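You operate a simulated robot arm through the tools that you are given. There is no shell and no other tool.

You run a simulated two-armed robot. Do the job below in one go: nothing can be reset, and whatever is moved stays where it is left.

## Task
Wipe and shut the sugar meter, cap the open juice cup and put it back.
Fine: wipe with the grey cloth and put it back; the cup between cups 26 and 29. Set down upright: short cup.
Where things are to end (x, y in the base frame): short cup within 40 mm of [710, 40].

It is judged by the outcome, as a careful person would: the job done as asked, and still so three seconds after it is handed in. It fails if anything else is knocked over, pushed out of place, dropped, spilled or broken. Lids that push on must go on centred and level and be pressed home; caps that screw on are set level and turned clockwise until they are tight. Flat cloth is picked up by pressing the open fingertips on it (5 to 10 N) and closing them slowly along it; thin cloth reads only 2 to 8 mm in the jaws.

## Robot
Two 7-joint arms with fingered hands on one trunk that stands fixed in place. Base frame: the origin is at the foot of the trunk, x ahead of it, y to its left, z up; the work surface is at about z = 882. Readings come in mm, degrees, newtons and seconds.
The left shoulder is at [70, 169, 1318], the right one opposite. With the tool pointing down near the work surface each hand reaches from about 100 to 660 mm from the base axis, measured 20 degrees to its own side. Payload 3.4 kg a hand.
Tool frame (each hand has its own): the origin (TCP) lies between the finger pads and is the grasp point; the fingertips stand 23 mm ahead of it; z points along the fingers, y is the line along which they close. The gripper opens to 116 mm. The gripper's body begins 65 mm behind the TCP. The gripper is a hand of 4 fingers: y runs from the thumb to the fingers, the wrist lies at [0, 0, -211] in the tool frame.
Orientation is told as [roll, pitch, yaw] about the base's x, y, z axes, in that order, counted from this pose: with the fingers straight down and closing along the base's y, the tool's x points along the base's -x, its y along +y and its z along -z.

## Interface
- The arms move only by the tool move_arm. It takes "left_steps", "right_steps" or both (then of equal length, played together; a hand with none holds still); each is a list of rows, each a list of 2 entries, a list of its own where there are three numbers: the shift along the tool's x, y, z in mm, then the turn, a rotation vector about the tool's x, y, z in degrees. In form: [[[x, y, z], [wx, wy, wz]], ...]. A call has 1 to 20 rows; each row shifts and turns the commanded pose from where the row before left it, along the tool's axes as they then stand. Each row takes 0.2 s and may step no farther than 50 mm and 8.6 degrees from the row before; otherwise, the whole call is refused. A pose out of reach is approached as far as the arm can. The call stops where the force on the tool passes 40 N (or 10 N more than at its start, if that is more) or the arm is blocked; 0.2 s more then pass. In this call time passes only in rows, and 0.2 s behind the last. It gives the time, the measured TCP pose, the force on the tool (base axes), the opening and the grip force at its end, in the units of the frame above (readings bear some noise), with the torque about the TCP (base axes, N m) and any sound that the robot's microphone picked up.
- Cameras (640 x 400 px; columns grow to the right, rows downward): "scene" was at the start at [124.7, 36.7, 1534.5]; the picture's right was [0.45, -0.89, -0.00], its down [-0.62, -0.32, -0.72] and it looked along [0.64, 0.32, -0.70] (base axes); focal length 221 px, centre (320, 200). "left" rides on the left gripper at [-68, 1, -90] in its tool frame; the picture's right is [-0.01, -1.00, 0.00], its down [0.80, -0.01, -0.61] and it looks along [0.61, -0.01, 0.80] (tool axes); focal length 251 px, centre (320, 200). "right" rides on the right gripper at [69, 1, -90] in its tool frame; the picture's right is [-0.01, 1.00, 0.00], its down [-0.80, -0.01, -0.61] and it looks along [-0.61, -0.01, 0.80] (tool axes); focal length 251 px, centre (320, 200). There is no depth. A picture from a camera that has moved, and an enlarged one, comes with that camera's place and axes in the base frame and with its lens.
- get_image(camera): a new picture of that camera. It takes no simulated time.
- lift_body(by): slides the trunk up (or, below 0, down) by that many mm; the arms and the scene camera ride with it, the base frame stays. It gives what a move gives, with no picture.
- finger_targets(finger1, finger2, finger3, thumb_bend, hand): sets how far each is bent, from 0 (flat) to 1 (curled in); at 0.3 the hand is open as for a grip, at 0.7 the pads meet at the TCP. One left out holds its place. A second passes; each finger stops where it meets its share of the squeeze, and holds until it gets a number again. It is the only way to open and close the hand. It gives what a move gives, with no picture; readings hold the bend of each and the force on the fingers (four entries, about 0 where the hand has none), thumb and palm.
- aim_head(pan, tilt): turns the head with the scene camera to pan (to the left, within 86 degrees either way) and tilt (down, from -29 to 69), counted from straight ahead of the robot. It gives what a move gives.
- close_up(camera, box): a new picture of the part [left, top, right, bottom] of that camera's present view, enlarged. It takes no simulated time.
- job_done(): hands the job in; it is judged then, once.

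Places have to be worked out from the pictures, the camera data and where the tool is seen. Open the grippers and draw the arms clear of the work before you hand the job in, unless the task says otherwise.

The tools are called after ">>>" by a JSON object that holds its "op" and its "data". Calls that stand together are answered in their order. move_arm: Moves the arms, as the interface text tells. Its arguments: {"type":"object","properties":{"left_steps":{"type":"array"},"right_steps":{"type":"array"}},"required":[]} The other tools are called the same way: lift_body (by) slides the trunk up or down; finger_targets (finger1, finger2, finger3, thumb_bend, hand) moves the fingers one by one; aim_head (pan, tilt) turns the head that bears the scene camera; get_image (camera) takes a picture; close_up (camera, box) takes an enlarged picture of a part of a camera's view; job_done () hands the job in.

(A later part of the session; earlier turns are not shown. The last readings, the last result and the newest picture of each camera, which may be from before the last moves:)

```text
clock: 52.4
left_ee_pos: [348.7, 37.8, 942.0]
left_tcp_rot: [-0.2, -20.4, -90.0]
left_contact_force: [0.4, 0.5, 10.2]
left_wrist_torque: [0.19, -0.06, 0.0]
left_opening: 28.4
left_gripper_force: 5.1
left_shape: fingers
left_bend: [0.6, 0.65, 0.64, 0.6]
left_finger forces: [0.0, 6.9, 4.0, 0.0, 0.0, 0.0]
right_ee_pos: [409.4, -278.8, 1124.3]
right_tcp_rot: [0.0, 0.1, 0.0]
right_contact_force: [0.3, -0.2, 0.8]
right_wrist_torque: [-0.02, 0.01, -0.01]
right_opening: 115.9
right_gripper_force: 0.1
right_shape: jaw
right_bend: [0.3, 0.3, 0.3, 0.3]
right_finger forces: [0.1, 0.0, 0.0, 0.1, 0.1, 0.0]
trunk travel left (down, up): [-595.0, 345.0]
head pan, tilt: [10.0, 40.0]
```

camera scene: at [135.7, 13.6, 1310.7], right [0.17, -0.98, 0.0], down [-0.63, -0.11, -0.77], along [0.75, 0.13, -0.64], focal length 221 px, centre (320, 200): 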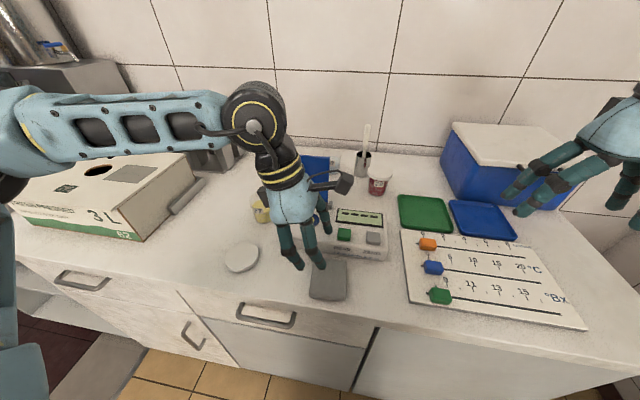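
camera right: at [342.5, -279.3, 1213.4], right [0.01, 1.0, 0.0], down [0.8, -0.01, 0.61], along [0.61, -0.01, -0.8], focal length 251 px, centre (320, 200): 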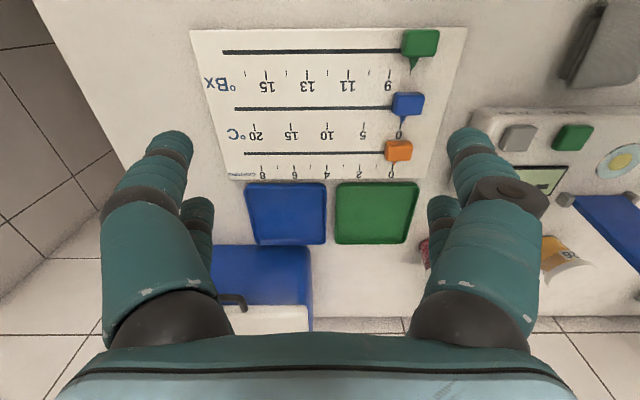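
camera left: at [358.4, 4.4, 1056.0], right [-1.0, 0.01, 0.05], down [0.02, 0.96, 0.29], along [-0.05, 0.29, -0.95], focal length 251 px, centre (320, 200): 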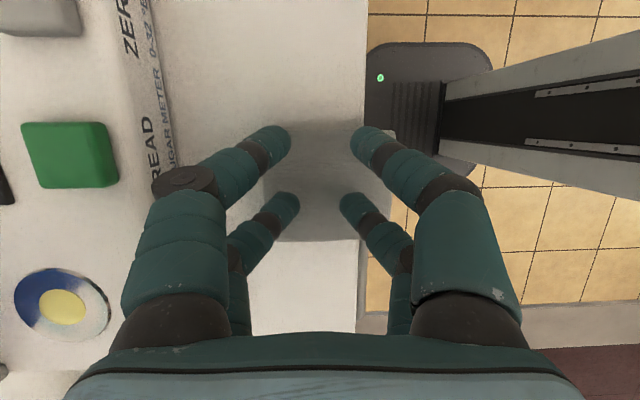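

Balanced at 6.9/4.0 N. Closing to 0.66.

>>> {"op": "finger_targets", "data": {"hand": "left", "finger1": 0.62, "finger2": 0.66, "finger3": 0.66, "thumb_bend": 0.62}}

>>> {"op": "move_arm", "data": {"left_steps": [[[0.2, 0, 0.6], [-0.2, 0, 0]], [[0, 0, 0], [0, 0, 0]]]}}

```text
clock: 53.4
left_ee_pos: [349.6, 37.5, 941.0]
left_tcp_rot: [-0.2, -20.4, -90.0]
left_contact_force: [3.6, -0.4, 10.4]
left_wrist_torque: [0.14, -0.31, 0.0]
left_opening: 23.8
left_gripper_force: 6.3
left_shape: fingers
left_bend: [0.62, 0.66, 0.66, 0.62]
left_finger forces: [0.1, 11.1, 0.8, 0.0, 0.1, 0.1]
right_ee_pos: [410.8, -278.7, 1123.9]
right_tcp_rot: [0.0, 0.1, -0.1]
right_contact_force: [-0.7, -0.4, 0.0]
right_wrist_torque: [0.01, 0.01, -0.02]
right_opening: 115.9
right_gripper_force: 0.0
right_shape: jaw
right_bend: [0.3, 0.3, 0.3, 0.3]
right_finger forces: [0.1, 0.0, 0.0, 0.1, 0.0, 0.2]
trunk travel left (down, up): [-595.0, 345.0]
head pan, tilt: [10.0, 40.0]
```

```text
clock: 54.0
left_ee_pos: [348.6, 37.1, 941.3]
left_tcp_rot: [0.1, -20.4, -90.0]
left_contact_force: [3.6, 0.1, 19.6]
left_wrist_torque: [0.26, -0.33, -0.07]
left_opening: 23.8
left_gripper_force: 9.7
left_shape: fingers
left_bend: [0.62, 0.68, 0.67, 0.62]
left_finger forces: [0.1, 15.5, 4.0, 0.1, 0.0, 0.1]
right_ee_pos: [410.4, -278.3, 1123.4]
right_tcp_rot: [0.0, -0.1, 0.0]
right_contact_force: [-0.2, 0.9, 0.4]
right_wrist_torque: [0.04, 0.0, 0.02]
right_opening: 115.9
right_gripper_force: 0.1
right_shape: jaw
right_bend: [0.3, 0.3, 0.3, 0.3]
right_finger forces: [0.1, 0.1, 0.0, 0.1, 0.0, 0.0]
trunk travel left (down, up): [-595.0, 345.0]
head pan, tilt: [10.0, 40.0]
```

The far tip keeps winning and pushes the cloth further over the edge. I'll stop that, lift off, and instead push the cloth: first back onto the counter from its near side, then sideways to y≈130 where the hand can work vertically.

>>> {"op": "move_arm", "data": {"left_steps": [[[-5, 0, -14], [0, 0, 0]], [[-5, -15, -14], [0, 0, 0]], [[0, -30, 0], [0, 0, 0]], [[0, -25, 0], [0, 0, 0]], [[0, 0, 0], [0, 0, 0]]]}}

>>> {"op": "finger_targets", "data": {"hand": "left", "finger1": 0.68, "finger2": 0.68, "finger3": 0.68, "thumb_bend": 0.68}}

>>> {"op": "get_image", "data": {"camera": "left"}}

>>> {"op": "close_up", "data": {"camera": "scene", "box": [260, 240, 400, 340]}}

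```text
clock: 55.2
left_ee_pos: [279.1, 38.8, 970.3]
left_tcp_rot: [-0.1, -20.4, -90.0]
left_contact_force: [-0.1, -0.6, -0.1]
left_wrist_torque: [-0.03, -0.01, 0.0]
left_opening: 23.7
left_gripper_force: 0.0
left_shape: fingers
left_bend: [0.62, 0.66, 0.66, 0.62]
left_finger forces: [0.0, 0.0, 0.0, 0.0, 0.0, 0.0]
right_ee_pos: [412.8, -279.4, 1123.1]
right_tcp_rot: [0.0, 0.0, 0.0]
right_contact_force: [0.5, -1.1, 0.2]
right_wrist_torque: [-0.01, 0.04, 0.0]
right_opening: 115.6
right_gripper_force: 0.1
right_shape: jaw
right_bend: [0.3, 0.3, 0.3, 0.3]
right_finger forces: [0.0, 0.0, 0.1, 0.0, 0.0, 0.0]
trunk travel left (down, up): [-595.0, 345.0]
head pan, tilt: [10.0, 40.0]
```

```text
clock: 56.2
left_ee_pos: [278.9, 38.6, 970.6]
left_tcp_rot: [-0.1, -20.4, -90.1]
left_contact_force: [-0.4, 0.6, -0.3]
left_wrist_torque: [0.01, 0.0, 0.0]
left_opening: 7.0
left_gripper_force: 0.1
left_shape: fingers
left_bend: [0.68, 0.68, 0.68, 0.68]
left_finger forces: [0.1, 0.0, 0.0, 0.0, 0.1, 0.0]
right_ee_pos: [411.2, -279.3, 1123.8]
right_tcp_rot: [0.0, -0.1, 0.0]
right_contact_force: [-0.6, -0.3, 0.4]
right_wrist_torque: [-0.02, -0.01, -0.02]
right_opening: 116.0
right_gripper_force: 0.0
right_shape: jaw
right_bend: [0.3, 0.3, 0.3, 0.3]
right_finger forces: [0.0, 0.0, 0.0, 0.0, 0.1, 0.1]
trunk travel left (down, up): [-595.0, 345.0]
head pan, tilt: [10.0, 40.0]
```

```text
taken
camera left: at [279.0, 5.5, 1078.0], right [-1.0, -0.01, 0.0], down [-0.01, 0.96, 0.29], along [-0.01, 0.29, -0.96], focal length 251 px, centre (320, 200)
```

left: 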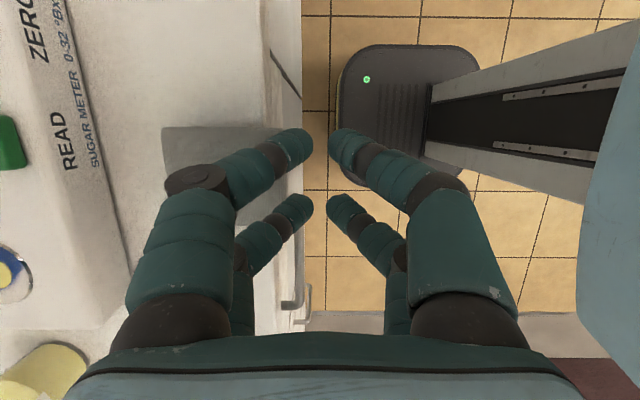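

```text
4.00 times, centred on (330, 290) of scene
camera zoom: at [135.3, 14.4, 1310.7], right [0.17, -0.98, 0.0], down [-0.63, -0.11, -0.77], along [0.75, 0.13, -0.64], focal length 884 px, centre (280, -160)
```

zoom: 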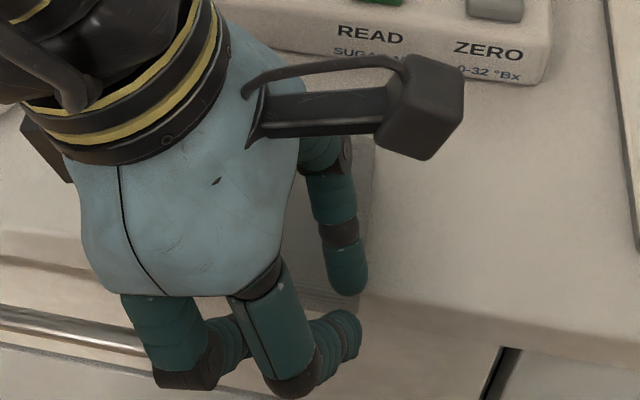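

The hand is now in front of the cloth's near edge. Lowering so the tips are at cloth height, then pushing it in +x in small steps.

>>> {"op": "move_arm", "data": {"left_steps": [[[7.7, 0, 21.1], [0, 0, 0]], [[7.7, 0, 21.1], [0, 0, 0]], [[0, 0, 0], [0, 0, 0]], [[0, 6, 0], [0, 0, 0]], [[0, 6, 0], [0, 0, 0]], [[0, 6, 0], [0, 0, 0]], [[0, 6, 0], [0, 0, 0]], [[0, 0, 0], [0, 0, 0]]]}}

>>> {"op": "get_image", "data": {"camera": "left"}}

>>> {"op": "close_up", "data": {"camera": "right", "box": [480, 0, 640, 100]}}

```text
clock: 58.0
left_ee_pos: [302.1, 37.3, 925.1]
left_tcp_rot: [0.0, -20.3, -90.1]
left_contact_force: [-0.5, -0.1, 0.7]
left_wrist_torque: [-0.02, 0.01, -0.02]
left_opening: 6.9
left_gripper_force: 0.1
left_shape: fingers
left_bend: [0.68, 0.68, 0.68, 0.68]
left_finger forces: [0.1, 0.0, 0.0, 0.0, 0.0, 0.0]
right_ee_pos: [410.0, -278.6, 1124.3]
right_tcp_rot: [0.0, 0.0, 0.0]
right_contact_force: [-0.1, -0.8, 0.4]
right_wrist_torque: [-0.01, 0.0, -0.03]
right_opening: 115.9
right_gripper_force: 0.1
right_shape: jaw
right_bend: [0.3, 0.3, 0.3, 0.3]
right_finger forces: [0.0, 0.0, 0.1, 0.0, 0.1, 0.1]
trunk travel left (down, up): [-595.0, 345.0]
head pan, tilt: [10.0, 40.0]
```

```text
taken
camera left: at [303.0, 4.4, 1033.0], right [-1.0, -0.01, 0.0], down [-0.01, 0.96, 0.29], along [-0.01, 0.29, -0.96], focal length 251 px, centre (320, 200)
```

left: 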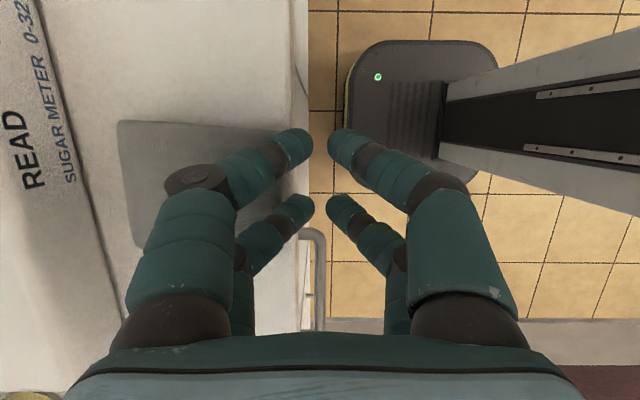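

```text
4.00 times, centred on (560, 50) of right
camera zoom: at [341.7, -279.2, 1213.6], right [0.01, 1.0, 0.0], down [0.8, -0.01, 0.61], along [0.61, -0.01, -0.8], focal length 1006 px, centre (-640, 800)
```

zoom: 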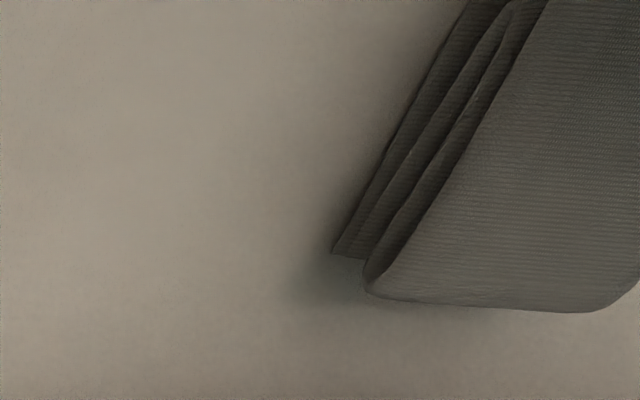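

The fingers already nudged the cloth back (~318–400 in x). Pushing another 18 mm in +x.

>>> {"op": "move_arm", "data": {"left_steps": [[[0, 6, 0], [0, 0, 0]], [[0, 6, 0], [0, 0, 0]], [[0, 6, 0], [0, 0, 0]], [[0, 0, 0], [0, 0, 0]], [[0, -15, 0], [0, 0, 0]], [[-7, -15, -19], [0, 0, 0]], [[-10, 0, -28], [0, 0, 0]], [[-10, 0, -28], [0, 0, 0]], [[0, 0, 0], [0, 0, 0]]]}}

>>> {"op": "get_image", "data": {"camera": "left"}}

>>> {"op": "get_image", "data": {"camera": "scene"}}

```text
clock: 60.0
left_ee_pos: [292.3, 38.0, 1005.8]
left_tcp_rot: [-0.1, -20.4, -89.9]
left_contact_force: [0.2, 0.4, -0.1]
left_wrist_torque: [-0.01, -0.02, 0.0]
left_opening: 6.9
left_gripper_force: 0.1
left_shape: fingers
left_bend: [0.68, 0.68, 0.68, 0.68]
left_finger forces: [0.0, 0.1, 0.0, 0.0, 0.1, 0.0]
right_ee_pos: [412.0, -277.8, 1124.5]
right_tcp_rot: [0.0, 0.0, 0.0]
right_contact_force: [-0.1, 0.6, -0.4]
right_wrist_torque: [0.02, -0.03, -0.01]
right_opening: 116.1
right_gripper_force: 0.1
right_shape: jaw
right_bend: [0.3, 0.3, 0.3, 0.3]
right_finger forces: [0.0, 0.0, 0.0, 0.1, 0.1, 0.0]
trunk travel left (down, up): [-595.0, 345.0]
head pan, tilt: [10.0, 40.0]
```

```text
taken
camera left: at [291.7, 5.2, 1114.3], right [-1.0, -0.01, 0.0], down [-0.01, 0.96, 0.29], along [-0.01, 0.29, -0.96], focal length 251 px, centre (320, 200)
```

left: 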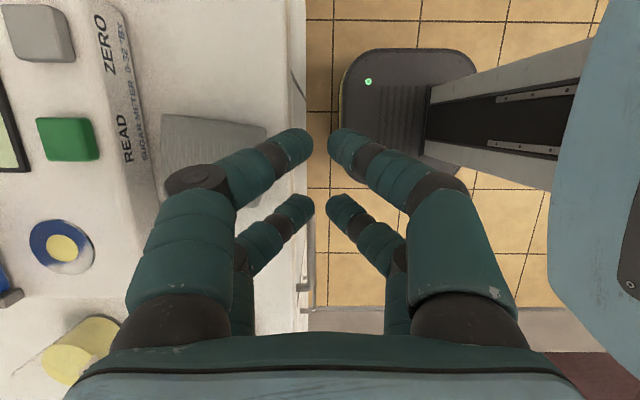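

```text
taken
camera scene: at [135.6, 14.4, 1310.7], right [0.17, -0.98, 0.0], down [-0.63, -0.11, -0.77], along [0.75, 0.13, -0.64], focal length 221 px, centre (320, 200)
```

scene: 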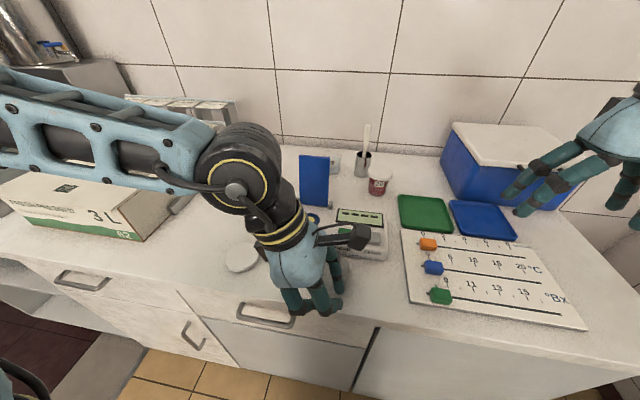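

Cloth is now about x 334–418, fully on the counter. Next I'll go to its −y side with ~35° tilt and fingers nearly closed, staying high first.

>>> {"op": "move_arm", "data": {"left_steps": [[[0, 26, 0], [0, -7.5, 0]], [[0, 26, 0], [0, -7.3, 0]], [[0, 24, 0], [0, 0, 0]], [[-16, 0, 11.1], [0, 0, 0]], [[-16, 0, 11.1], [0, 0, 0]], [[-16, 0, 11.1], [0, 0, 0]], [[11.5, 0, 16.4], [0, 0, 0]], [[11.5, 0, 16.4], [0, 0, 0]], [[0, 0, 0], [0, 0, 0]]]}}

>>> {"op": "get_image", "data": {"camera": "left"}}

>>> {"op": "close_up", "data": {"camera": "scene", "box": [260, 180, 420, 310]}}

```text
clock: 62.0
left_ee_pos: [367.3, -20.8, 965.5]
left_tcp_rot: [-0.1, -35.1, -89.9]
left_contact_force: [0.0, 0.6, 0.0]
left_wrist_torque: [0.0, 0.02, 0.01]
left_opening: 7.0
left_gripper_force: 0.1
left_shape: fingers
left_bend: [0.68, 0.68, 0.68, 0.68]
left_finger forces: [0.1, 0.0, 0.0, 0.1, 0.0, 0.0]
right_ee_pos: [411.4, -280.1, 1122.6]
right_tcp_rot: [0.0, 0.0, -0.1]
right_contact_force: [0.0, -0.6, -0.1]
right_wrist_torque: [-0.02, -0.05, 0.03]
right_opening: 116.1
right_gripper_force: 0.1
right_shape: jaw
right_bend: [0.3, 0.3, 0.3, 0.3]
right_finger forces: [0.1, 0.0, 0.1, 0.1, 0.0, 0.1]
trunk travel left (down, up): [-595.0, 345.0]
head pan, tilt: [10.0, 40.0]
```

```text
taken
camera left: at [367.3, -24.6, 1077.8], right [-1.0, -0.01, 0.01], down [-0.01, 1.0, 0.04], along [-0.01, 0.04, -1.0], focal length 251 px, centre (320, 200)
```

left: 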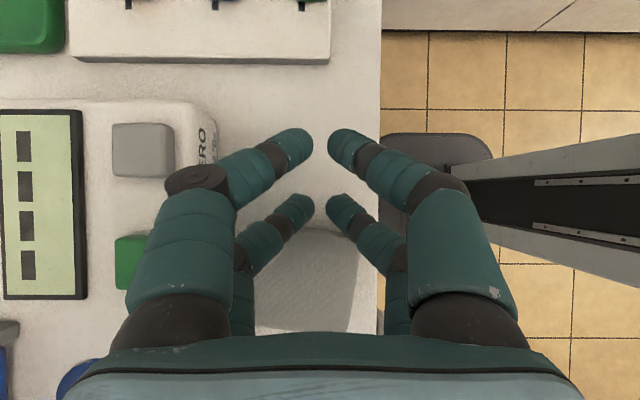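

```text
3.08 times, centred on (340, 245) of scene
camera zoom: at [135.0, 14.2, 1310.8], right [0.17, -0.98, 0.0], down [-0.63, -0.11, -0.77], along [0.75, 0.13, -0.64], focal length 680 px, centre (258, 62)
```

zoom: 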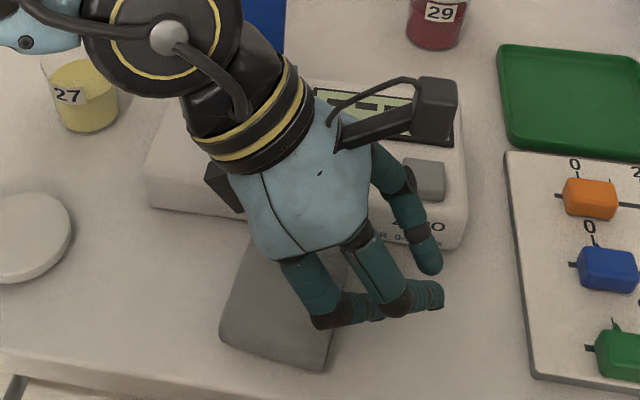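

The tips sit at y≈−16, just off the cloth's −y edge (y≈3). Descending 38 mm beside it.

>>> {"op": "move_arm", "data": {"left_steps": [[[9.2, 0, 13.1], [0, 0, 0]], [[9.2, 0, 13.1], [0, 0, 0]], [[3.4, 0, 4.9], [0, 0, 0]], [[0, 0, 0], [0, 0, 0]]]}}

>>> {"op": "close_up", "data": {"camera": "left", "box": [220, 120, 420, 340]}}

>>> {"op": "close_up", "data": {"camera": "right", "box": [440, 0, 640, 120]}}

```text
clock: 63.0
left_ee_pos: [367.3, -19.5, 927.4]
left_tcp_rot: [-0.1, -35.1, -90.0]
left_contact_force: [0.7, -1.2, -0.1]
left_wrist_torque: [-0.02, 0.0, -0.01]
left_opening: 7.0
left_gripper_force: 0.0
left_shape: fingers
left_bend: [0.68, 0.68, 0.68, 0.68]
left_finger forces: [0.1, 0.0, 0.1, 0.0, 0.0, 0.0]
right_ee_pos: [409.3, -278.7, 1123.4]
right_tcp_rot: [0.0, 0.0, 0.0]
right_contact_force: [0.1, 0.5, 0.2]
right_wrist_torque: [0.02, -0.02, -0.04]
right_opening: 116.1
right_gripper_force: 0.0
right_shape: jaw
right_bend: [0.3, 0.3, 0.3, 0.3]
right_finger forces: [0.1, 0.0, 0.0, 0.0, 0.0, 0.1]
trunk travel left (down, up): [-595.0, 345.0]
head pan, tilt: [10.0, 40.0]
```

```text
1.82 times, centred on (320, 230) of left
camera zoom: at [367.7, -24.1, 1040.0], right [-1.0, -0.01, 0.01], down [-0.01, 1.0, 0.04], along [-0.01, 0.04, -1.0], focal length 457 px, centre (320, 146)
```

zoom: 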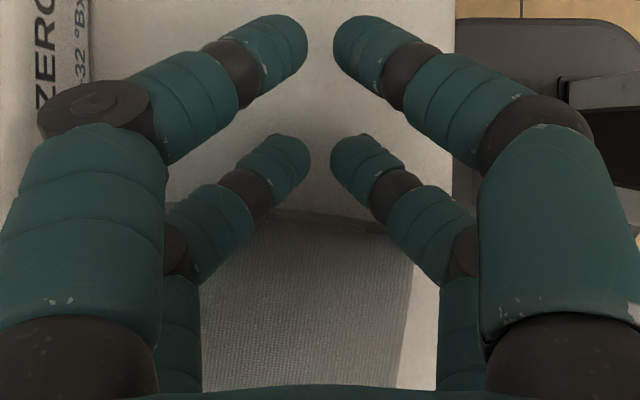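

```text
3.20 times, centred on (540, 60) of right
camera zoom: at [341.9, -279.3, 1213.6], right [0.01, 1.0, 0.0], down [0.8, -0.01, 0.61], along [0.61, -0.01, -0.8], focal length 805 px, centre (-384, 648)
```

zoom: 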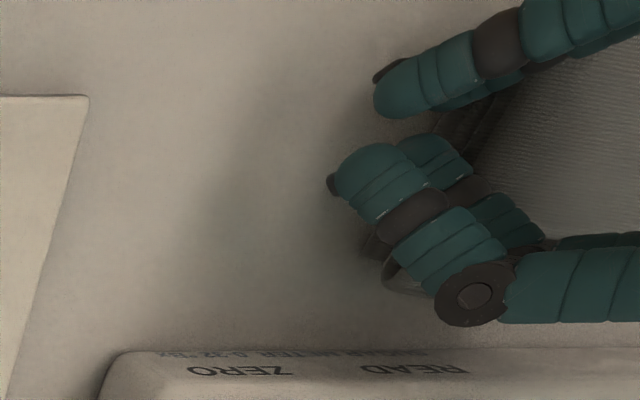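

Tips are beside the cloth, at its height, with the meter still clear. Pushing toward +y 50 mm.

>>> {"op": "move_arm", "data": {"left_steps": [[[8.2, -1, -5.7], [0, 0, 0]], [[8.2, -1, -5.7], [0, 0, 0]], [[8.2, -1, -5.7], [0, 0, 0]], [[8.2, 0, -5.7], [0, 0, 0]], [[8.2, 0, -5.7], [0, 0, 0]], [[0, 0, 0], [0, 0, 0]]]}}

>>> {"op": "get_image", "data": {"camera": "left"}}

>>> {"op": "close_up", "data": {"camera": "scene", "box": [220, 180, 400, 310]}}

```text
clock: 64.4
left_ee_pos: [366.2, 29.4, 927.0]
left_tcp_rot: [-0.1, -35.1, -89.9]
left_contact_force: [-0.1, -0.1, 1.3]
left_wrist_torque: [0.02, -0.01, 0.0]
left_opening: 7.0
left_gripper_force: 0.5
left_shape: fingers
left_bend: [0.68, 0.68, 0.68, 0.68]
left_finger forces: [0.0, 0.8, 0.0, 0.1, 0.1, 0.1]
right_ee_pos: [409.9, -278.1, 1123.3]
right_tcp_rot: [0.0, 0.0, 0.0]
right_contact_force: [-0.8, -0.2, 0.4]
right_wrist_torque: [-0.01, 0.0, 0.0]
right_opening: 115.8
right_gripper_force: 0.1
right_shape: jaw
right_bend: [0.3, 0.3, 0.3, 0.3]
right_finger forces: [0.0, 0.0, 0.0, 0.1, 0.0, 0.1]
trunk travel left (down, up): [-595.0, 345.0]
head pan, tilt: [10.0, 40.0]
```

```text
taken
camera left: at [364.5, 25.6, 1039.4], right [-1.0, -0.01, 0.01], down [-0.01, 1.0, 0.04], along [-0.01, 0.04, -1.0], focal length 251 px, centre (320, 200)
```

left: 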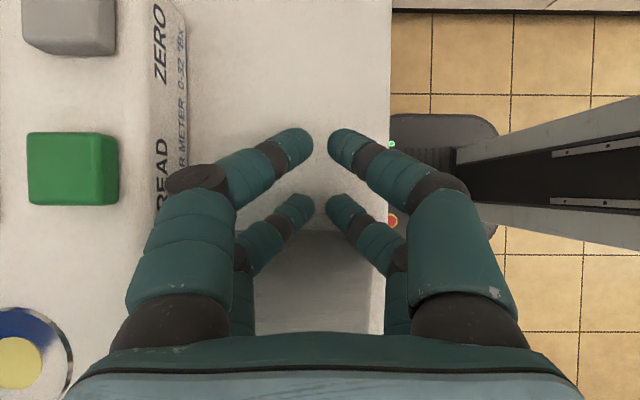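

```text
3.08 times, centred on (310, 245) of scene
camera zoom: at [135.3, 14.1, 1310.8], right [0.17, -0.98, 0.0], down [-0.63, -0.11, -0.77], along [0.75, 0.13, -0.64], focal length 680 px, centre (351, 62)
```

zoom: 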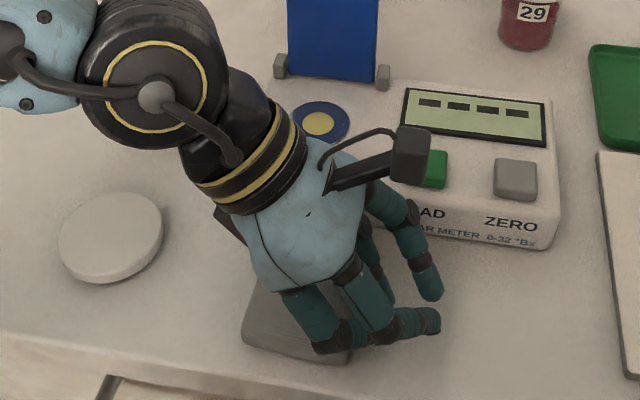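

The cloth moves along with the fingers. Pushing another 56 mm.

>>> {"op": "move_arm", "data": {"left_steps": [[[8.2, 0, -5.7], [0, 0, 0]], [[8.2, 0, -5.7], [0, 0, 0]], [[8.2, 0, -5.7], [0, 0, 0]], [[8.2, 0, -5.7], [0, 0, 0]], [[8.2, 0, -5.7], [0, 0, 0]], [[4.9, 0, -3.4], [0, 0, 0]], [[0, 0, 0], [0, 0, 0]], [[-8, 0, 5.7], [0, 0, 0]], [[-17, 0, -24.6], [0, 0, 0]], [[-17, 0, -24.6], [0, 0, 0]], [[-17, 0, -24.6], [0, 0, 0]], [[0, 0, 0], [0, 0, 0]]]}}

>>> {"op": "get_image", "data": {"camera": "left"}}

>>> {"op": "close_up", "data": {"camera": "scene", "box": [200, 180, 400, 320]}}

```text
clock: 67.0
left_ee_pos: [365.1, 76.7, 1016.7]
left_tcp_rot: [-0.1, -35.2, -90.0]
left_contact_force: [0.1, 0.4, 0.3]
left_wrist_torque: [0.0, 0.01, 0.01]
left_opening: 6.8
left_gripper_force: 0.0
left_shape: fingers
left_bend: [0.68, 0.68, 0.68, 0.68]
left_finger forces: [0.1, 0.0, 0.1, 0.0, 0.1, 0.0]
right_ee_pos: [410.8, -279.2, 1123.4]
right_tcp_rot: [0.0, 0.0, 0.0]
right_contact_force: [-1.0, 0.1, 0.3]
right_wrist_torque: [0.01, 0.0, 0.01]
right_opening: 116.0
right_gripper_force: 0.0
right_shape: jaw
right_bend: [0.3, 0.3, 0.3, 0.3]
right_finger forces: [0.1, 0.0, 0.0, 0.1, 0.0, 0.0]
trunk travel left (down, up): [-595.0, 345.0]
head pan, tilt: [10.0, 40.0]
```

```text
taken
camera left: at [364.9, 72.7, 1129.2], right [-1.0, -0.01, 0.01], down [-0.01, 1.0, 0.04], along [-0.01, 0.04, -1.0], focal length 251 px, centre (320, 200)
```

left: 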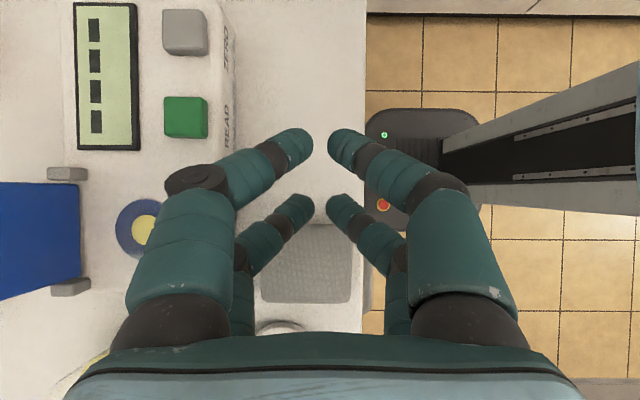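

```text
2.86 times, centred on (300, 250) of scene
camera zoom: at [135.5, 14.7, 1310.7], right [0.17, -0.98, 0.0], down [-0.63, -0.11, -0.77], along [0.75, 0.13, -0.64], focal length 632 px, centre (377, 57)
```

zoom: 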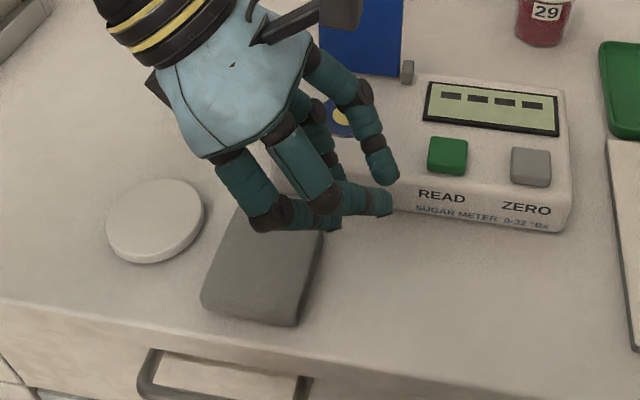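

The cloth now lies at about (375, 138), clear of lid and meter. I'll return the hand to vertical, yaw back to 0 and move above it.

>>> {"op": "move_arm", "data": {"left_steps": [[[0, 0, 0], [0, 7, 0]], [[0, 0, 0], [0, 7, 0]], [[0, 0, 0], [0, 7, 0]], [[0, 0, 0], [0, 7, 0]], [[0, 0, 0], [0, 7, 0]], [[20, 0, 0], [0, 0, -7.5]], [[0, 0, 0], [0, 0, -7.5]], [[0, 0, 0], [0, 0, -7.5]], [[0, 0, 0], [0, 0, -7.5]], [[0, 0, 0], [0, 0, -7.5]], [[0, 0, 0], [0, 0, -7.5]], [[0, 0, 0], [0, 0, -7.5]], [[0, 0, 0], [0, 0, -7.5]], [[0, 0, 0], [0, 0, -7.5]], [[0, 0, 0], [0, 0, -7.5]], [[0, 0, 0], [0, 0, -7.5]], [[0, 0, 0], [0, 0, -7.5]], [[-5, 20, 0], [0, 0, 0]], [[-5, 21, 0], [0, 0, 0]], [[0, 0, 0], [0, 0, 0]]]}}

>>> {"op": "finger_targets", "data": {"hand": "left", "finger1": 0.56, "finger2": 0.56, "finger3": 0.56, "thumb_bend": 0.56}}

>>> {"op": "get_image", "data": {"camera": "left"}}

>>> {"op": "close_up", "data": {"camera": "scene", "box": [200, 180, 400, 320]}}

```text
clock: 71.2
left_ee_pos: [374.5, 137.2, 1016.2]
left_tcp_rot: [-0.1, 0.2, 0.1]
left_contact_force: [-0.2, -0.5, 0.2]
left_wrist_torque: [-0.03, -0.03, 0.03]
left_opening: 7.2
left_gripper_force: 0.0
left_shape: fingers
left_bend: [0.68, 0.68, 0.68, 0.68]
left_finger forces: [0.0, 0.0, 0.0, 0.1, 0.0, 0.0]
right_ee_pos: [411.1, -279.3, 1123.4]
right_tcp_rot: [0.0, 0.0, -0.1]
right_contact_force: [0.2, 0.6, 0.2]
right_wrist_torque: [0.02, 0.01, -0.01]
right_opening: 115.6
right_gripper_force: 0.1
right_shape: jaw
right_bend: [0.3, 0.3, 0.3, 0.3]
right_finger forces: [0.0, 0.0, 0.1, 0.1, 0.0, 0.0]
trunk travel left (down, up): [-595.0, 345.0]
head pan, tilt: [10.0, 40.0]
```

```text
clock: 72.2
left_ee_pos: [375.1, 137.4, 1015.9]
left_tcp_rot: [-0.1, 0.0, 0.0]
left_contact_force: [0.2, 0.3, 0.7]
left_wrist_torque: [0.01, -0.04, 0.0]
left_opening: 39.9
left_gripper_force: 0.1
left_shape: fingers
left_bend: [0.56, 0.56, 0.56, 0.56]
left_finger forces: [0.0, 0.0, 0.0, 0.1, 0.1, 0.0]
right_ee_pos: [410.3, -279.6, 1123.5]
right_tcp_rot: [0.1, 0.0, 0.0]
right_contact_force: [0.2, 0.0, -0.4]
right_wrist_torque: [0.01, 0.01, -0.01]
right_opening: 116.0
right_gripper_force: 0.0
right_shape: jaw
right_bend: [0.3, 0.3, 0.3, 0.3]
right_finger forces: [0.0, 0.1, 0.1, 0.1, 0.1, 0.0]
trunk travel left (down, up): [-595.0, 345.0]
head pan, tilt: [10.0, 40.0]
```

```text
taken
camera left: at [441.9, 138.3, 1105.4], right [0.01, -1.0, 0.0], down [-0.79, -0.01, 0.61], along [-0.61, -0.01, -0.79], focal length 251 px, centre (320, 200)
```

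left: 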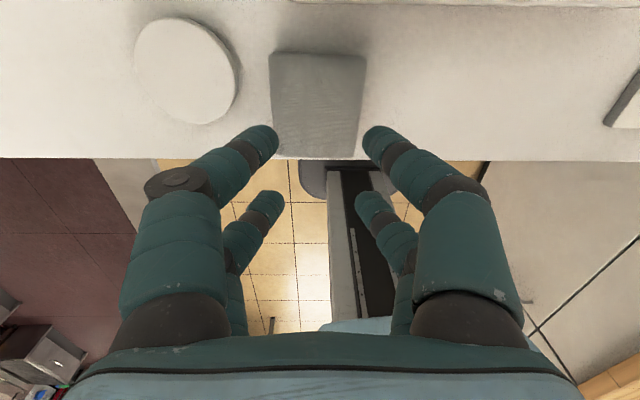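

```text
2.86 times, centred on (300, 250) of scene
camera zoom: at [135.3, 14.4, 1310.7], right [0.17, -0.98, 0.0], down [-0.63, -0.11, -0.77], along [0.75, 0.13, -0.64], focal length 632 px, centre (377, 57)
```

zoom: 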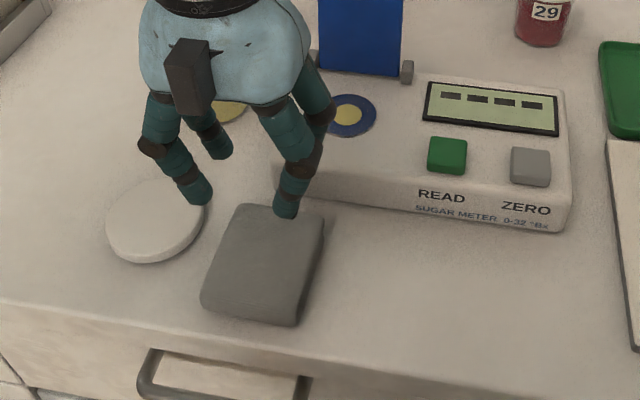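

The cloth is centred under the hand at (375, 137). Descending to just above contact (~946).

>>> {"op": "move_arm", "data": {"left_steps": [[[0, 0, 25], [0, 0, 0]], [[0, 0, 25], [0, 0, 0]], [[0, 0, 18], [0, 0, 0]], [[0, 0, 0], [0, 0, 0]]]}}

>>> {"op": "move_arm", "data": {"left_steps": [[[0, 0, 1], [0, 0, 0]], [[0, 0, 1], [0, 0, 0]], [[0, 0, 1], [0, 0, 0]], [[0, 0, 0], [0, 0, 0]]]}}

```text
clock: 73.2
left_ee_pos: [375.1, 138.1, 947.2]
left_tcp_rot: [-0.2, 0.0, 0.1]
left_contact_force: [-0.2, -0.2, -0.1]
left_wrist_torque: [0.01, -0.02, 0.0]
left_opening: 40.2
left_gripper_force: 0.1
left_shape: fingers
left_bend: [0.56, 0.56, 0.56, 0.56]
left_finger forces: [0.0, 0.1, 0.0, 0.1, 0.0, 0.0]
right_ee_pos: [410.6, -279.6, 1123.9]
right_tcp_rot: [0.0, 0.0, -0.1]
right_contact_force: [0.6, 0.5, 0.4]
right_wrist_torque: [0.0, 0.02, 0.01]
right_opening: 115.9
right_gripper_force: 0.0
right_shape: jaw
right_bend: [0.3, 0.3, 0.3, 0.3]
right_finger forces: [0.1, 0.1, 0.0, 0.0, 0.1, 0.0]
trunk travel left (down, up): [-595.0, 345.0]
head pan, tilt: [10.0, 40.0]
```

```text
clock: 74.2
left_ee_pos: [373.5, 137.3, 944.8]
left_tcp_rot: [-0.2, 0.2, 0.1]
left_contact_force: [-0.1, 0.1, -0.2]
left_wrist_torque: [0.0, 0.01, 0.01]
left_opening: 39.8
left_gripper_force: 0.1
left_shape: fingers
left_bend: [0.56, 0.56, 0.56, 0.56]
left_finger forces: [0.0, 0.2, 0.0, 0.0, 0.0, 0.0]
right_ee_pos: [410.1, -278.9, 1124.0]
right_tcp_rot: [-0.1, 0.0, 0.0]
right_contact_force: [-0.5, -0.4, -0.1]
right_wrist_torque: [0.02, 0.01, 0.0]
right_opening: 115.9
right_gripper_force: 0.2
right_shape: jaw
right_bend: [0.3, 0.3, 0.3, 0.3]
right_finger forces: [0.0, 0.0, 0.1, 0.1, 0.0, 0.1]
trunk travel left (down, up): [-595.0, 345.0]
head pan, tilt: [10.0, 40.0]
```

>>> {"op": "move_arm", "data": {"left_steps": [[[0, 0, 1], [0, 0, 0]], [[0, 0, 1], [0, 0, 0]], [[0, 0, 1], [0, 0, 0]], [[0, 0, 0], [0, 0, 0]]]}}

```text
clock: 75.2
left_ee_pos: [374.3, 137.7, 941.7]
left_tcp_rot: [-0.2, 0.1, 0.0]
left_contact_force: [-0.1, -0.2, -0.2]
left_wrist_torque: [-0.01, 0.05, -0.01]
left_opening: 39.9
left_gripper_force: 0.0
left_shape: fingers
left_bend: [0.56, 0.56, 0.56, 0.56]
left_finger forces: [0.0, 0.0, 0.1, 0.0, 0.1, 0.0]
right_ee_pos: [411.4, -279.6, 1123.7]
right_tcp_rot: [0.0, -0.1, 0.0]
right_contact_force: [-0.3, -0.8, 0.5]
right_wrist_torque: [-0.05, -0.02, -0.02]
right_opening: 115.9
right_gripper_force: 0.0
right_shape: jaw
right_bend: [0.3, 0.3, 0.3, 0.3]
right_finger forces: [0.0, 0.0, 0.0, 0.1, 0.1, 0.0]
trunk travel left (down, up): [-595.0, 345.0]
head pan, tilt: [10.0, 40.0]
```

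No contact yet at 941.7; continuing in 1 mm steps.

>>> {"op": "move_arm", "data": {"left_steps": [[[0, 0, 1], [0, 0, 0]], [[0, 0, 1], [0, 0, 0]], [[0, 0, 1], [0, 0, 0]], [[0, 0, 0], [0, 0, 0]]]}}

>>> {"op": "move_arm", "data": {"left_steps": [[[0, 0, 1], [0, 0, 0]], [[0, 0, 1], [0, 0, 0]], [[0, 0, 0], [0, 0, 0]]]}}

```text
clock: 76.2
left_ee_pos: [374.8, 137.4, 939.1]
left_tcp_rot: [-0.1, 0.1, 0.1]
left_contact_force: [-0.7, 0.0, -0.1]
left_wrist_torque: [-0.02, 0.02, 0.0]
left_opening: 39.9
left_gripper_force: 0.0
left_shape: fingers
left_bend: [0.56, 0.56, 0.56, 0.56]
left_finger forces: [0.0, 0.1, 0.0, 0.1, 0.0, 0.0]
right_ee_pos: [411.4, -279.6, 1122.7]
right_tcp_rot: [0.0, 0.1, 0.1]
right_contact_force: [-0.2, 0.6, -0.5]
right_wrist_torque: [0.02, 0.01, 0.0]
right_opening: 115.7
right_gripper_force: 0.0
right_shape: jaw
right_bend: [0.3, 0.3, 0.3, 0.3]
right_finger forces: [0.1, 0.1, 0.0, 0.0, 0.0, 0.1]
trunk travel left (down, up): [-595.0, 345.0]
head pan, tilt: [10.0, 40.0]
```

```text
clock: 77.0
left_ee_pos: [373.2, 136.2, 937.7]
left_tcp_rot: [-0.3, 0.1, 0.0]
left_contact_force: [1.0, 0.9, 7.9]
left_wrist_torque: [0.17, -0.01, -0.01]
left_opening: 40.2
left_gripper_force: 3.8
left_shape: fingers
left_bend: [0.56, 0.56, 0.56, 0.56]
left_finger forces: [2.9, 3.2, 0.6, 0.0, 0.6, 0.0]
right_ee_pos: [410.3, -279.1, 1123.5]
right_tcp_rot: [-0.1, 0.0, 0.0]
right_contact_force: [0.0, -0.6, -0.1]
right_wrist_torque: [0.02, -0.01, 0.03]
right_opening: 116.2
right_gripper_force: 0.1
right_shape: jaw
right_bend: [0.3, 0.3, 0.3, 0.3]
right_finger forces: [0.0, 0.0, 0.1, 0.1, 0.0, 0.1]
trunk travel left (down, up): [-595.0, 345.0]
head pan, tilt: [10.0, 40.0]
```

All four tips now touch, total 7.9 N. A 0.5° roll balances the sides, then I start closing by 0.02.

>>> {"op": "move_arm", "data": {"left_steps": [[[0, 0, 0.2], [-0.4, 0, 0]], [[0, 0, 0], [0, 0, 0]]]}}

>>> {"op": "finger_targets", "data": {"hand": "left", "finger1": 0.58, "finger2": 0.58, "finger3": 0.58, "thumb_bend": 0.58}}

```text
clock: 77.6
left_ee_pos: [373.5, 137.8, 937.5]
left_tcp_rot: [0.3, 0.0, -0.1]
left_contact_force: [2.8, -0.2, 13.8]
left_wrist_torque: [-0.34, -0.09, 0.05]
left_opening: 40.2
left_gripper_force: 7.3
left_shape: fingers
left_bend: [0.56, 0.56, 0.57, 0.56]
left_finger forces: [0.7, 1.0, 5.4, 0.0, 6.6, 0.0]
right_ee_pos: [411.1, -278.8, 1124.6]
right_tcp_rot: [0.0, 0.1, 0.0]
right_contact_force: [0.5, -0.5, 0.2]
right_wrist_torque: [0.01, 0.04, 0.01]
right_opening: 116.0
right_gripper_force: 0.0
right_shape: jaw
right_bend: [0.3, 0.3, 0.3, 0.3]
right_finger forces: [0.1, 0.1, 0.1, 0.1, 0.0, 0.1]
trunk travel left (down, up): [-595.0, 345.0]
head pan, tilt: [10.0, 40.0]
```

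```text
clock: 78.6
left_ee_pos: [373.3, 137.0, 937.4]
left_tcp_rot: [0.3, -0.1, 0.0]
left_contact_force: [2.7, -1.1, 15.9]
left_wrist_torque: [-0.38, -0.13, 0.07]
left_opening: 39.3
left_gripper_force: 7.9
left_shape: fingers
left_bend: [0.56, 0.56, 0.57, 0.57]
left_finger forces: [1.2, 1.5, 4.9, 0.0, 8.7, 0.0]
right_ee_pos: [410.7, -278.8, 1124.2]
right_tcp_rot: [0.0, 0.1, 0.0]
right_contact_force: [0.0, 0.1, -0.4]
right_wrist_torque: [0.0, -0.02, -0.02]
right_opening: 115.6
right_gripper_force: 0.0
right_shape: jaw
right_bend: [0.3, 0.3, 0.3, 0.3]
right_finger forces: [0.0, 0.0, 0.0, 0.0, 0.0, 0.0]
trunk travel left (down, up): [-595.0, 345.0]
head pan, tilt: [10.0, 40.0]
```

Slightly over-rolled and 16 N total; backing off 0.4 mm and rolling +0.25°, then closing to 0.61.

>>> {"op": "move_arm", "data": {"left_steps": [[[0, 0, -0.4], [0.25, 0, 0]], [[0, 0, 0], [0, 0, 0]]]}}

>>> {"op": "finger_targets", "data": {"hand": "left", "finger1": 0.61, "finger2": 0.61, "finger3": 0.61, "thumb_bend": 0.61}}

```text
clock: 79.2
left_ee_pos: [373.1, 137.3, 938.1]
left_tcp_rot: [0.1, 0.0, 0.0]
left_contact_force: [1.6, -0.1, 11.2]
left_wrist_torque: [-0.04, -0.12, -0.01]
left_opening: 39.6
left_gripper_force: 5.9
left_shape: fingers
left_bend: [0.57, 0.57, 0.57, 0.57]
left_finger forces: [2.9, 2.3, 1.4, 0.1, 4.4, 0.0]
right_ee_pos: [410.9, -280.1, 1124.1]
right_tcp_rot: [0.0, 0.0, -0.1]
right_contact_force: [-0.9, -0.2, -0.6]
right_wrist_torque: [-0.01, -0.02, 0.02]
right_opening: 115.8
right_gripper_force: 0.1
right_shape: jaw
right_bend: [0.3, 0.3, 0.3, 0.3]
right_finger forces: [0.1, 0.0, 0.1, 0.0, 0.0, 0.1]
trunk travel left (down, up): [-595.0, 345.0]
head pan, tilt: [10.0, 40.0]
```

```text
clock: 80.2
left_ee_pos: [374.8, 137.9, 936.4]
left_tcp_rot: [0.0, 0.2, 0.0]
left_contact_force: [0.2, -0.3, -0.2]
left_wrist_torque: [0.01, -0.02, -0.02]
left_opening: 26.5
left_gripper_force: 0.0
left_shape: fingers
left_bend: [0.61, 0.61, 0.61, 0.61]
left_finger forces: [0.0, 0.2, 0.0, 0.0, 0.1, 0.1]
right_ee_pos: [411.4, -279.1, 1123.5]
right_tcp_rot: [0.1, 0.0, 0.1]
right_contact_force: [-0.4, -0.4, -0.8]
right_wrist_torque: [0.04, 0.0, -0.01]
right_opening: 115.9
right_gripper_force: 0.1
right_shape: jaw
right_bend: [0.3, 0.3, 0.3, 0.3]
right_finger forces: [0.1, 0.0, 0.0, 0.0, 0.0, 0.0]
trunk travel left (down, up): [-595.0, 345.0]
head pan, tilt: [10.0, 40.0]
```

Contact was lost as the tips rose ~1.5 mm. Lowering 1.6 mm to restore it.

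>>> {"op": "move_arm", "data": {"left_steps": [[[0, 0, 0.8], [0, 0, 0]], [[0, 0, 0.8], [0, 0, 0]], [[0, 0, 0], [0, 0, 0]]]}}

```text
clock: 81.0
left_ee_pos: [375.2, 135.7, 937.7]
left_tcp_rot: [0.0, 0.0, -0.1]
left_contact_force: [1.9, 0.7, 10.2]
left_wrist_torque: [0.05, -0.06, -0.02]
left_opening: 26.6
left_gripper_force: 5.5
left_shape: fingers
left_bend: [0.61, 0.61, 0.61, 0.61]
left_finger forces: [2.6, 2.9, 2.6, 0.0, 2.2, 0.0]
right_ee_pos: [409.7, -279.5, 1123.5]
right_tcp_rot: [0.0, 0.0, 0.0]
right_contact_force: [-0.5, -0.9, 1.1]
right_wrist_torque: [0.0, -0.02, -0.02]
right_opening: 115.9
right_gripper_force: 0.0
right_shape: jaw
right_bend: [0.3, 0.3, 0.3, 0.3]
right_finger forces: [0.0, 0.0, 0.0, 0.0, 0.0, 0.0]
trunk travel left (down, up): [-595.0, 345.0]
head pan, tilt: [10.0, 40.0]
```

Perfectly balanced at 10 N total. Closing to 0.63 while keeping contact.

>>> {"op": "finger_targets", "data": {"hand": "left", "finger1": 0.63, "finger2": 0.63, "finger3": 0.63, "thumb_bend": 0.63}}

>>> {"op": "move_arm", "data": {"left_steps": [[[0, 0, 0.5], [0, 0, 0]], [[0, 0, 0], [0, 0, 0]]]}}

```text
clock: 82.0
left_ee_pos: [373.8, 137.5, 937.8]
left_tcp_rot: [0.1, -0.1, -0.1]
left_contact_force: [0.1, 1.2, 7.6]
left_wrist_torque: [0.08, 0.06, -0.01]
left_opening: 21.9
left_gripper_force: 3.9
left_shape: fingers
left_bend: [0.62, 0.62, 0.62, 0.63]
left_finger forces: [2.5, 2.4, 2.4, 0.0, 0.4, 0.0]
right_ee_pos: [410.4, -279.7, 1123.8]
right_tcp_rot: [0.0, 0.1, 0.0]
right_contact_force: [-0.9, 0.6, 0.2]
right_wrist_torque: [0.02, 0.0, 0.0]
right_opening: 116.0
right_gripper_force: 0.0
right_shape: jaw
right_bend: [0.3, 0.3, 0.3, 0.3]
right_finger forces: [0.0, 0.0, 0.0, 0.0, 0.1, 0.0]
trunk travel left (down, up): [-595.0, 345.0]
head pan, tilt: [10.0, 40.0]
```

```text
clock: 82.6
left_ee_pos: [374.8, 137.5, 936.6]
left_tcp_rot: [0.0, -0.1, 0.0]
left_contact_force: [1.2, 2.9, 16.1]
left_wrist_torque: [0.21, 0.05, 0.01]
left_opening: 22.0
left_gripper_force: 8.1
left_shape: fingers
left_bend: [0.63, 0.63, 0.63, 0.63]
left_finger forces: [5.2, 5.6, 4.3, 0.0, 1.0, 0.1]
right_ee_pos: [408.9, -278.9, 1123.7]
right_tcp_rot: [0.0, 0.0, -0.1]
right_contact_force: [0.5, -0.4, 0.8]
right_wrist_torque: [-0.03, 0.01, 0.02]
right_opening: 115.7
right_gripper_force: 0.1
right_shape: jaw
right_bend: [0.3, 0.3, 0.3, 0.3]
right_finger forces: [0.0, 0.1, 0.0, 0.0, 0.0, 0.0]
trunk travel left (down, up): [-595.0, 345.0]
head pan, tilt: [10.0, 40.0]
```

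16 N now, leaving margin for the tips' rise; closing to 0.655.

>>> {"op": "finger_targets", "data": {"hand": "left", "finger1": 0.655, "finger2": 0.655, "finger3": 0.655, "thumb_bend": 0.655}}

>>> {"op": "close_up", "data": {"camera": "left", "box": [220, 100, 420, 260]}}

```text
clock: 83.6
left_ee_pos: [374.2, 137.3, 935.9]
left_tcp_rot: [0.0, 0.0, 0.1]
left_contact_force: [-1.1, 1.3, 9.3]
left_wrist_torque: [0.12, 0.22, 0.0]
left_opening: 15.5
left_gripper_force: 3.9
left_shape: fingers
left_bend: [0.65, 0.65, 0.65, 0.65]
left_finger forces: [0.1, 6.3, 2.6, 0.0, 0.2, 0.0]
right_ee_pos: [409.7, -278.2, 1124.1]
right_tcp_rot: [0.0, 0.0, 0.1]
right_contact_force: [0.8, 0.4, -0.4]
right_wrist_torque: [0.02, -0.01, 0.05]
right_opening: 116.1
right_gripper_force: 0.0
right_shape: jaw
right_bend: [0.3, 0.3, 0.3, 0.3]
right_finger forces: [0.0, 0.0, 0.0, 0.0, 0.1, 0.1]
trunk travel left (down, up): [-595.0, 345.0]
head pan, tilt: [10.0, 40.0]
```

```text
2.50 times, centred on (320, 180) of left
camera zoom: at [441.2, 138.0, 1025.4], right [0.01, -1.0, 0.0], down [-0.79, -0.01, 0.61], along [-0.61, -0.01, -0.79], focal length 629 px, centre (320, 250)
```

zoom: 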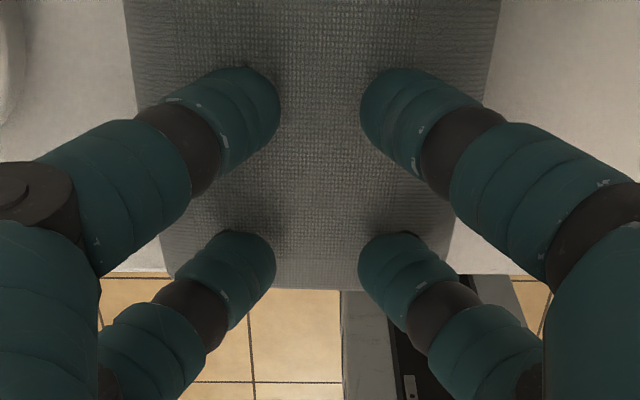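

Still ~9 N. Pressing 0.4 mm more and closing to 0.68.

>>> {"op": "move_arm", "data": {"left_steps": [[[0, 0, 0.4], [0, 0, 0]], [[0, 0, 0], [0, 0, 0]]]}}

>>> {"op": "finger_targets", "data": {"hand": "left", "finger1": 0.675, "finger2": 0.675, "finger3": 0.675, "thumb_bend": 0.675}}

>>> {"op": "close_up", "data": {"camera": "left", "box": [220, 100, 420, 260]}}

```text
clock: 84.2
left_ee_pos: [373.4, 137.3, 936.2]
left_tcp_rot: [0.0, 0.1, 0.0]
left_contact_force: [-0.7, 0.5, 11.6]
left_wrist_torque: [0.06, 0.09, -0.02]
left_opening: 14.7
left_gripper_force: 5.5
left_shape: fingers
left_bend: [0.65, 0.65, 0.65, 0.65]
left_finger forces: [1.6, 5.3, 2.6, 0.0, 1.6, 0.1]
right_ee_pos: [409.6, -279.8, 1124.0]
right_tcp_rot: [0.0, 0.0, 0.0]
right_contact_force: [0.1, -0.4, 0.1]
right_wrist_torque: [0.01, -0.01, -0.01]
right_opening: 116.0
right_gripper_force: 0.1
right_shape: jaw
right_bend: [0.3, 0.3, 0.3, 0.3]
right_finger forces: [0.0, 0.0, 0.1, 0.0, 0.1, 0.1]
trunk travel left (down, up): [-595.0, 345.0]
head pan, tilt: [10.0, 40.0]
```

```text
clock: 85.2
left_ee_pos: [374.6, 137.9, 936.6]
left_tcp_rot: [-0.1, 0.1, 0.1]
left_contact_force: [-0.7, -0.6, -0.2]
left_wrist_torque: [-0.01, 0.0, -0.02]
left_opening: 9.3
left_gripper_force: 0.0
left_shape: fingers
left_bend: [0.67, 0.67, 0.67, 0.67]
left_finger forces: [0.4, 0.0, 0.2, 0.0, 0.1, 0.0]
right_ee_pos: [411.7, -279.3, 1123.7]
right_tcp_rot: [-0.1, 0.0, 0.0]
right_contact_force: [0.0, -0.7, 0.3]
right_wrist_torque: [0.04, -0.03, 0.01]
right_opening: 116.2
right_gripper_force: 0.1
right_shape: jaw
right_bend: [0.3, 0.3, 0.3, 0.3]
right_finger forces: [0.0, 0.0, 0.0, 0.0, 0.1, 0.0]
trunk travel left (down, up): [-595.0, 345.0]
head pan, tilt: [10.0, 40.0]
```

```text
2.50 times, centred on (320, 180) of left
camera zoom: at [442.0, 137.9, 1024.6], right [0.01, -1.0, 0.0], down [-0.79, -0.01, 0.61], along [-0.61, -0.01, -0.79], focal length 629 px, centre (320, 250)
```

zoom: 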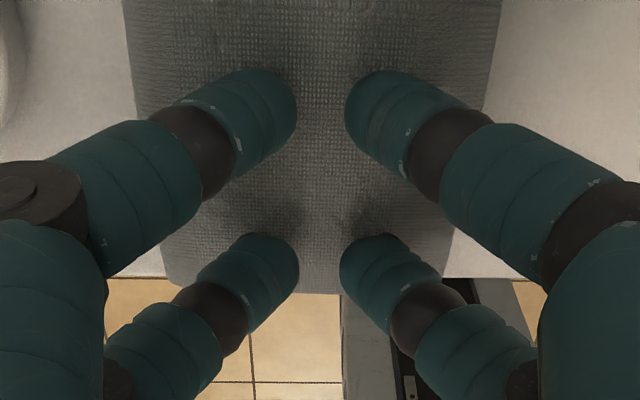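

Contact was lost again at 0.675 (opening 9 mm). Lowering 1.4 mm and checking.

>>> {"op": "move_arm", "data": {"left_steps": [[[0, 0, 0.7], [0, 0, 0]], [[0, 0, 0.7], [0, 0, 0]], [[0, 0, 0], [0, 0, 0]]]}}

>>> {"op": "finger_targets", "data": {"hand": "left", "finger1": 0.69, "finger2": 0.69, "finger3": 0.69, "thumb_bend": 0.69}}

```text
clock: 86.0
left_ee_pos: [374.1, 136.8, 933.9]
left_tcp_rot: [0.0, 0.0, 0.0]
left_contact_force: [2.8, 1.2, 18.7]
left_wrist_torque: [0.1, -0.03, -0.01]
left_opening: 9.1
left_gripper_force: 9.4
left_shape: fingers
left_bend: [0.68, 0.68, 0.68, 0.67]
left_finger forces: [5.0, 6.0, 4.1, 0.0, 3.2, 0.0]
right_ee_pos: [410.6, -278.5, 1124.4]
right_tcp_rot: [0.1, 0.0, -0.1]
right_contact_force: [0.3, 0.4, 0.0]
right_wrist_torque: [0.01, 0.0, -0.01]
right_opening: 116.1
right_gripper_force: 0.1
right_shape: jaw
right_bend: [0.3, 0.3, 0.3, 0.3]
right_finger forces: [0.1, 0.1, 0.1, 0.0, 0.0, 0.0]
trunk travel left (down, up): [-595.0, 345.0]
head pan, tilt: [10.0, 40.0]
```

```text
clock: 87.0
left_ee_pos: [373.1, 136.7, 934.8]
left_tcp_rot: [0.0, 0.0, 0.0]
left_contact_force: [0.7, -0.1, 14.2]
left_wrist_torque: [0.06, 0.05, -0.02]
left_opening: 5.2
left_gripper_force: 7.0
left_shape: fingers
left_bend: [0.69, 0.69, 0.69, 0.69]
left_finger forces: [3.1, 4.3, 3.3, 0.1, 2.8, 0.0]
right_ee_pos: [409.7, -280.1, 1124.4]
right_tcp_rot: [0.0, -0.2, -0.1]
right_contact_force: [-0.1, -0.1, 0.4]
right_wrist_torque: [-0.03, 0.0, 0.01]
right_opening: 115.6
right_gripper_force: 0.1
right_shape: jaw
right_bend: [0.3, 0.3, 0.3, 0.3]
right_finger forces: [0.0, 0.1, 0.0, 0.0, 0.0, 0.0]
trunk travel left (down, up): [-595.0, 345.0]
head pan, tilt: [10.0, 40.0]
```

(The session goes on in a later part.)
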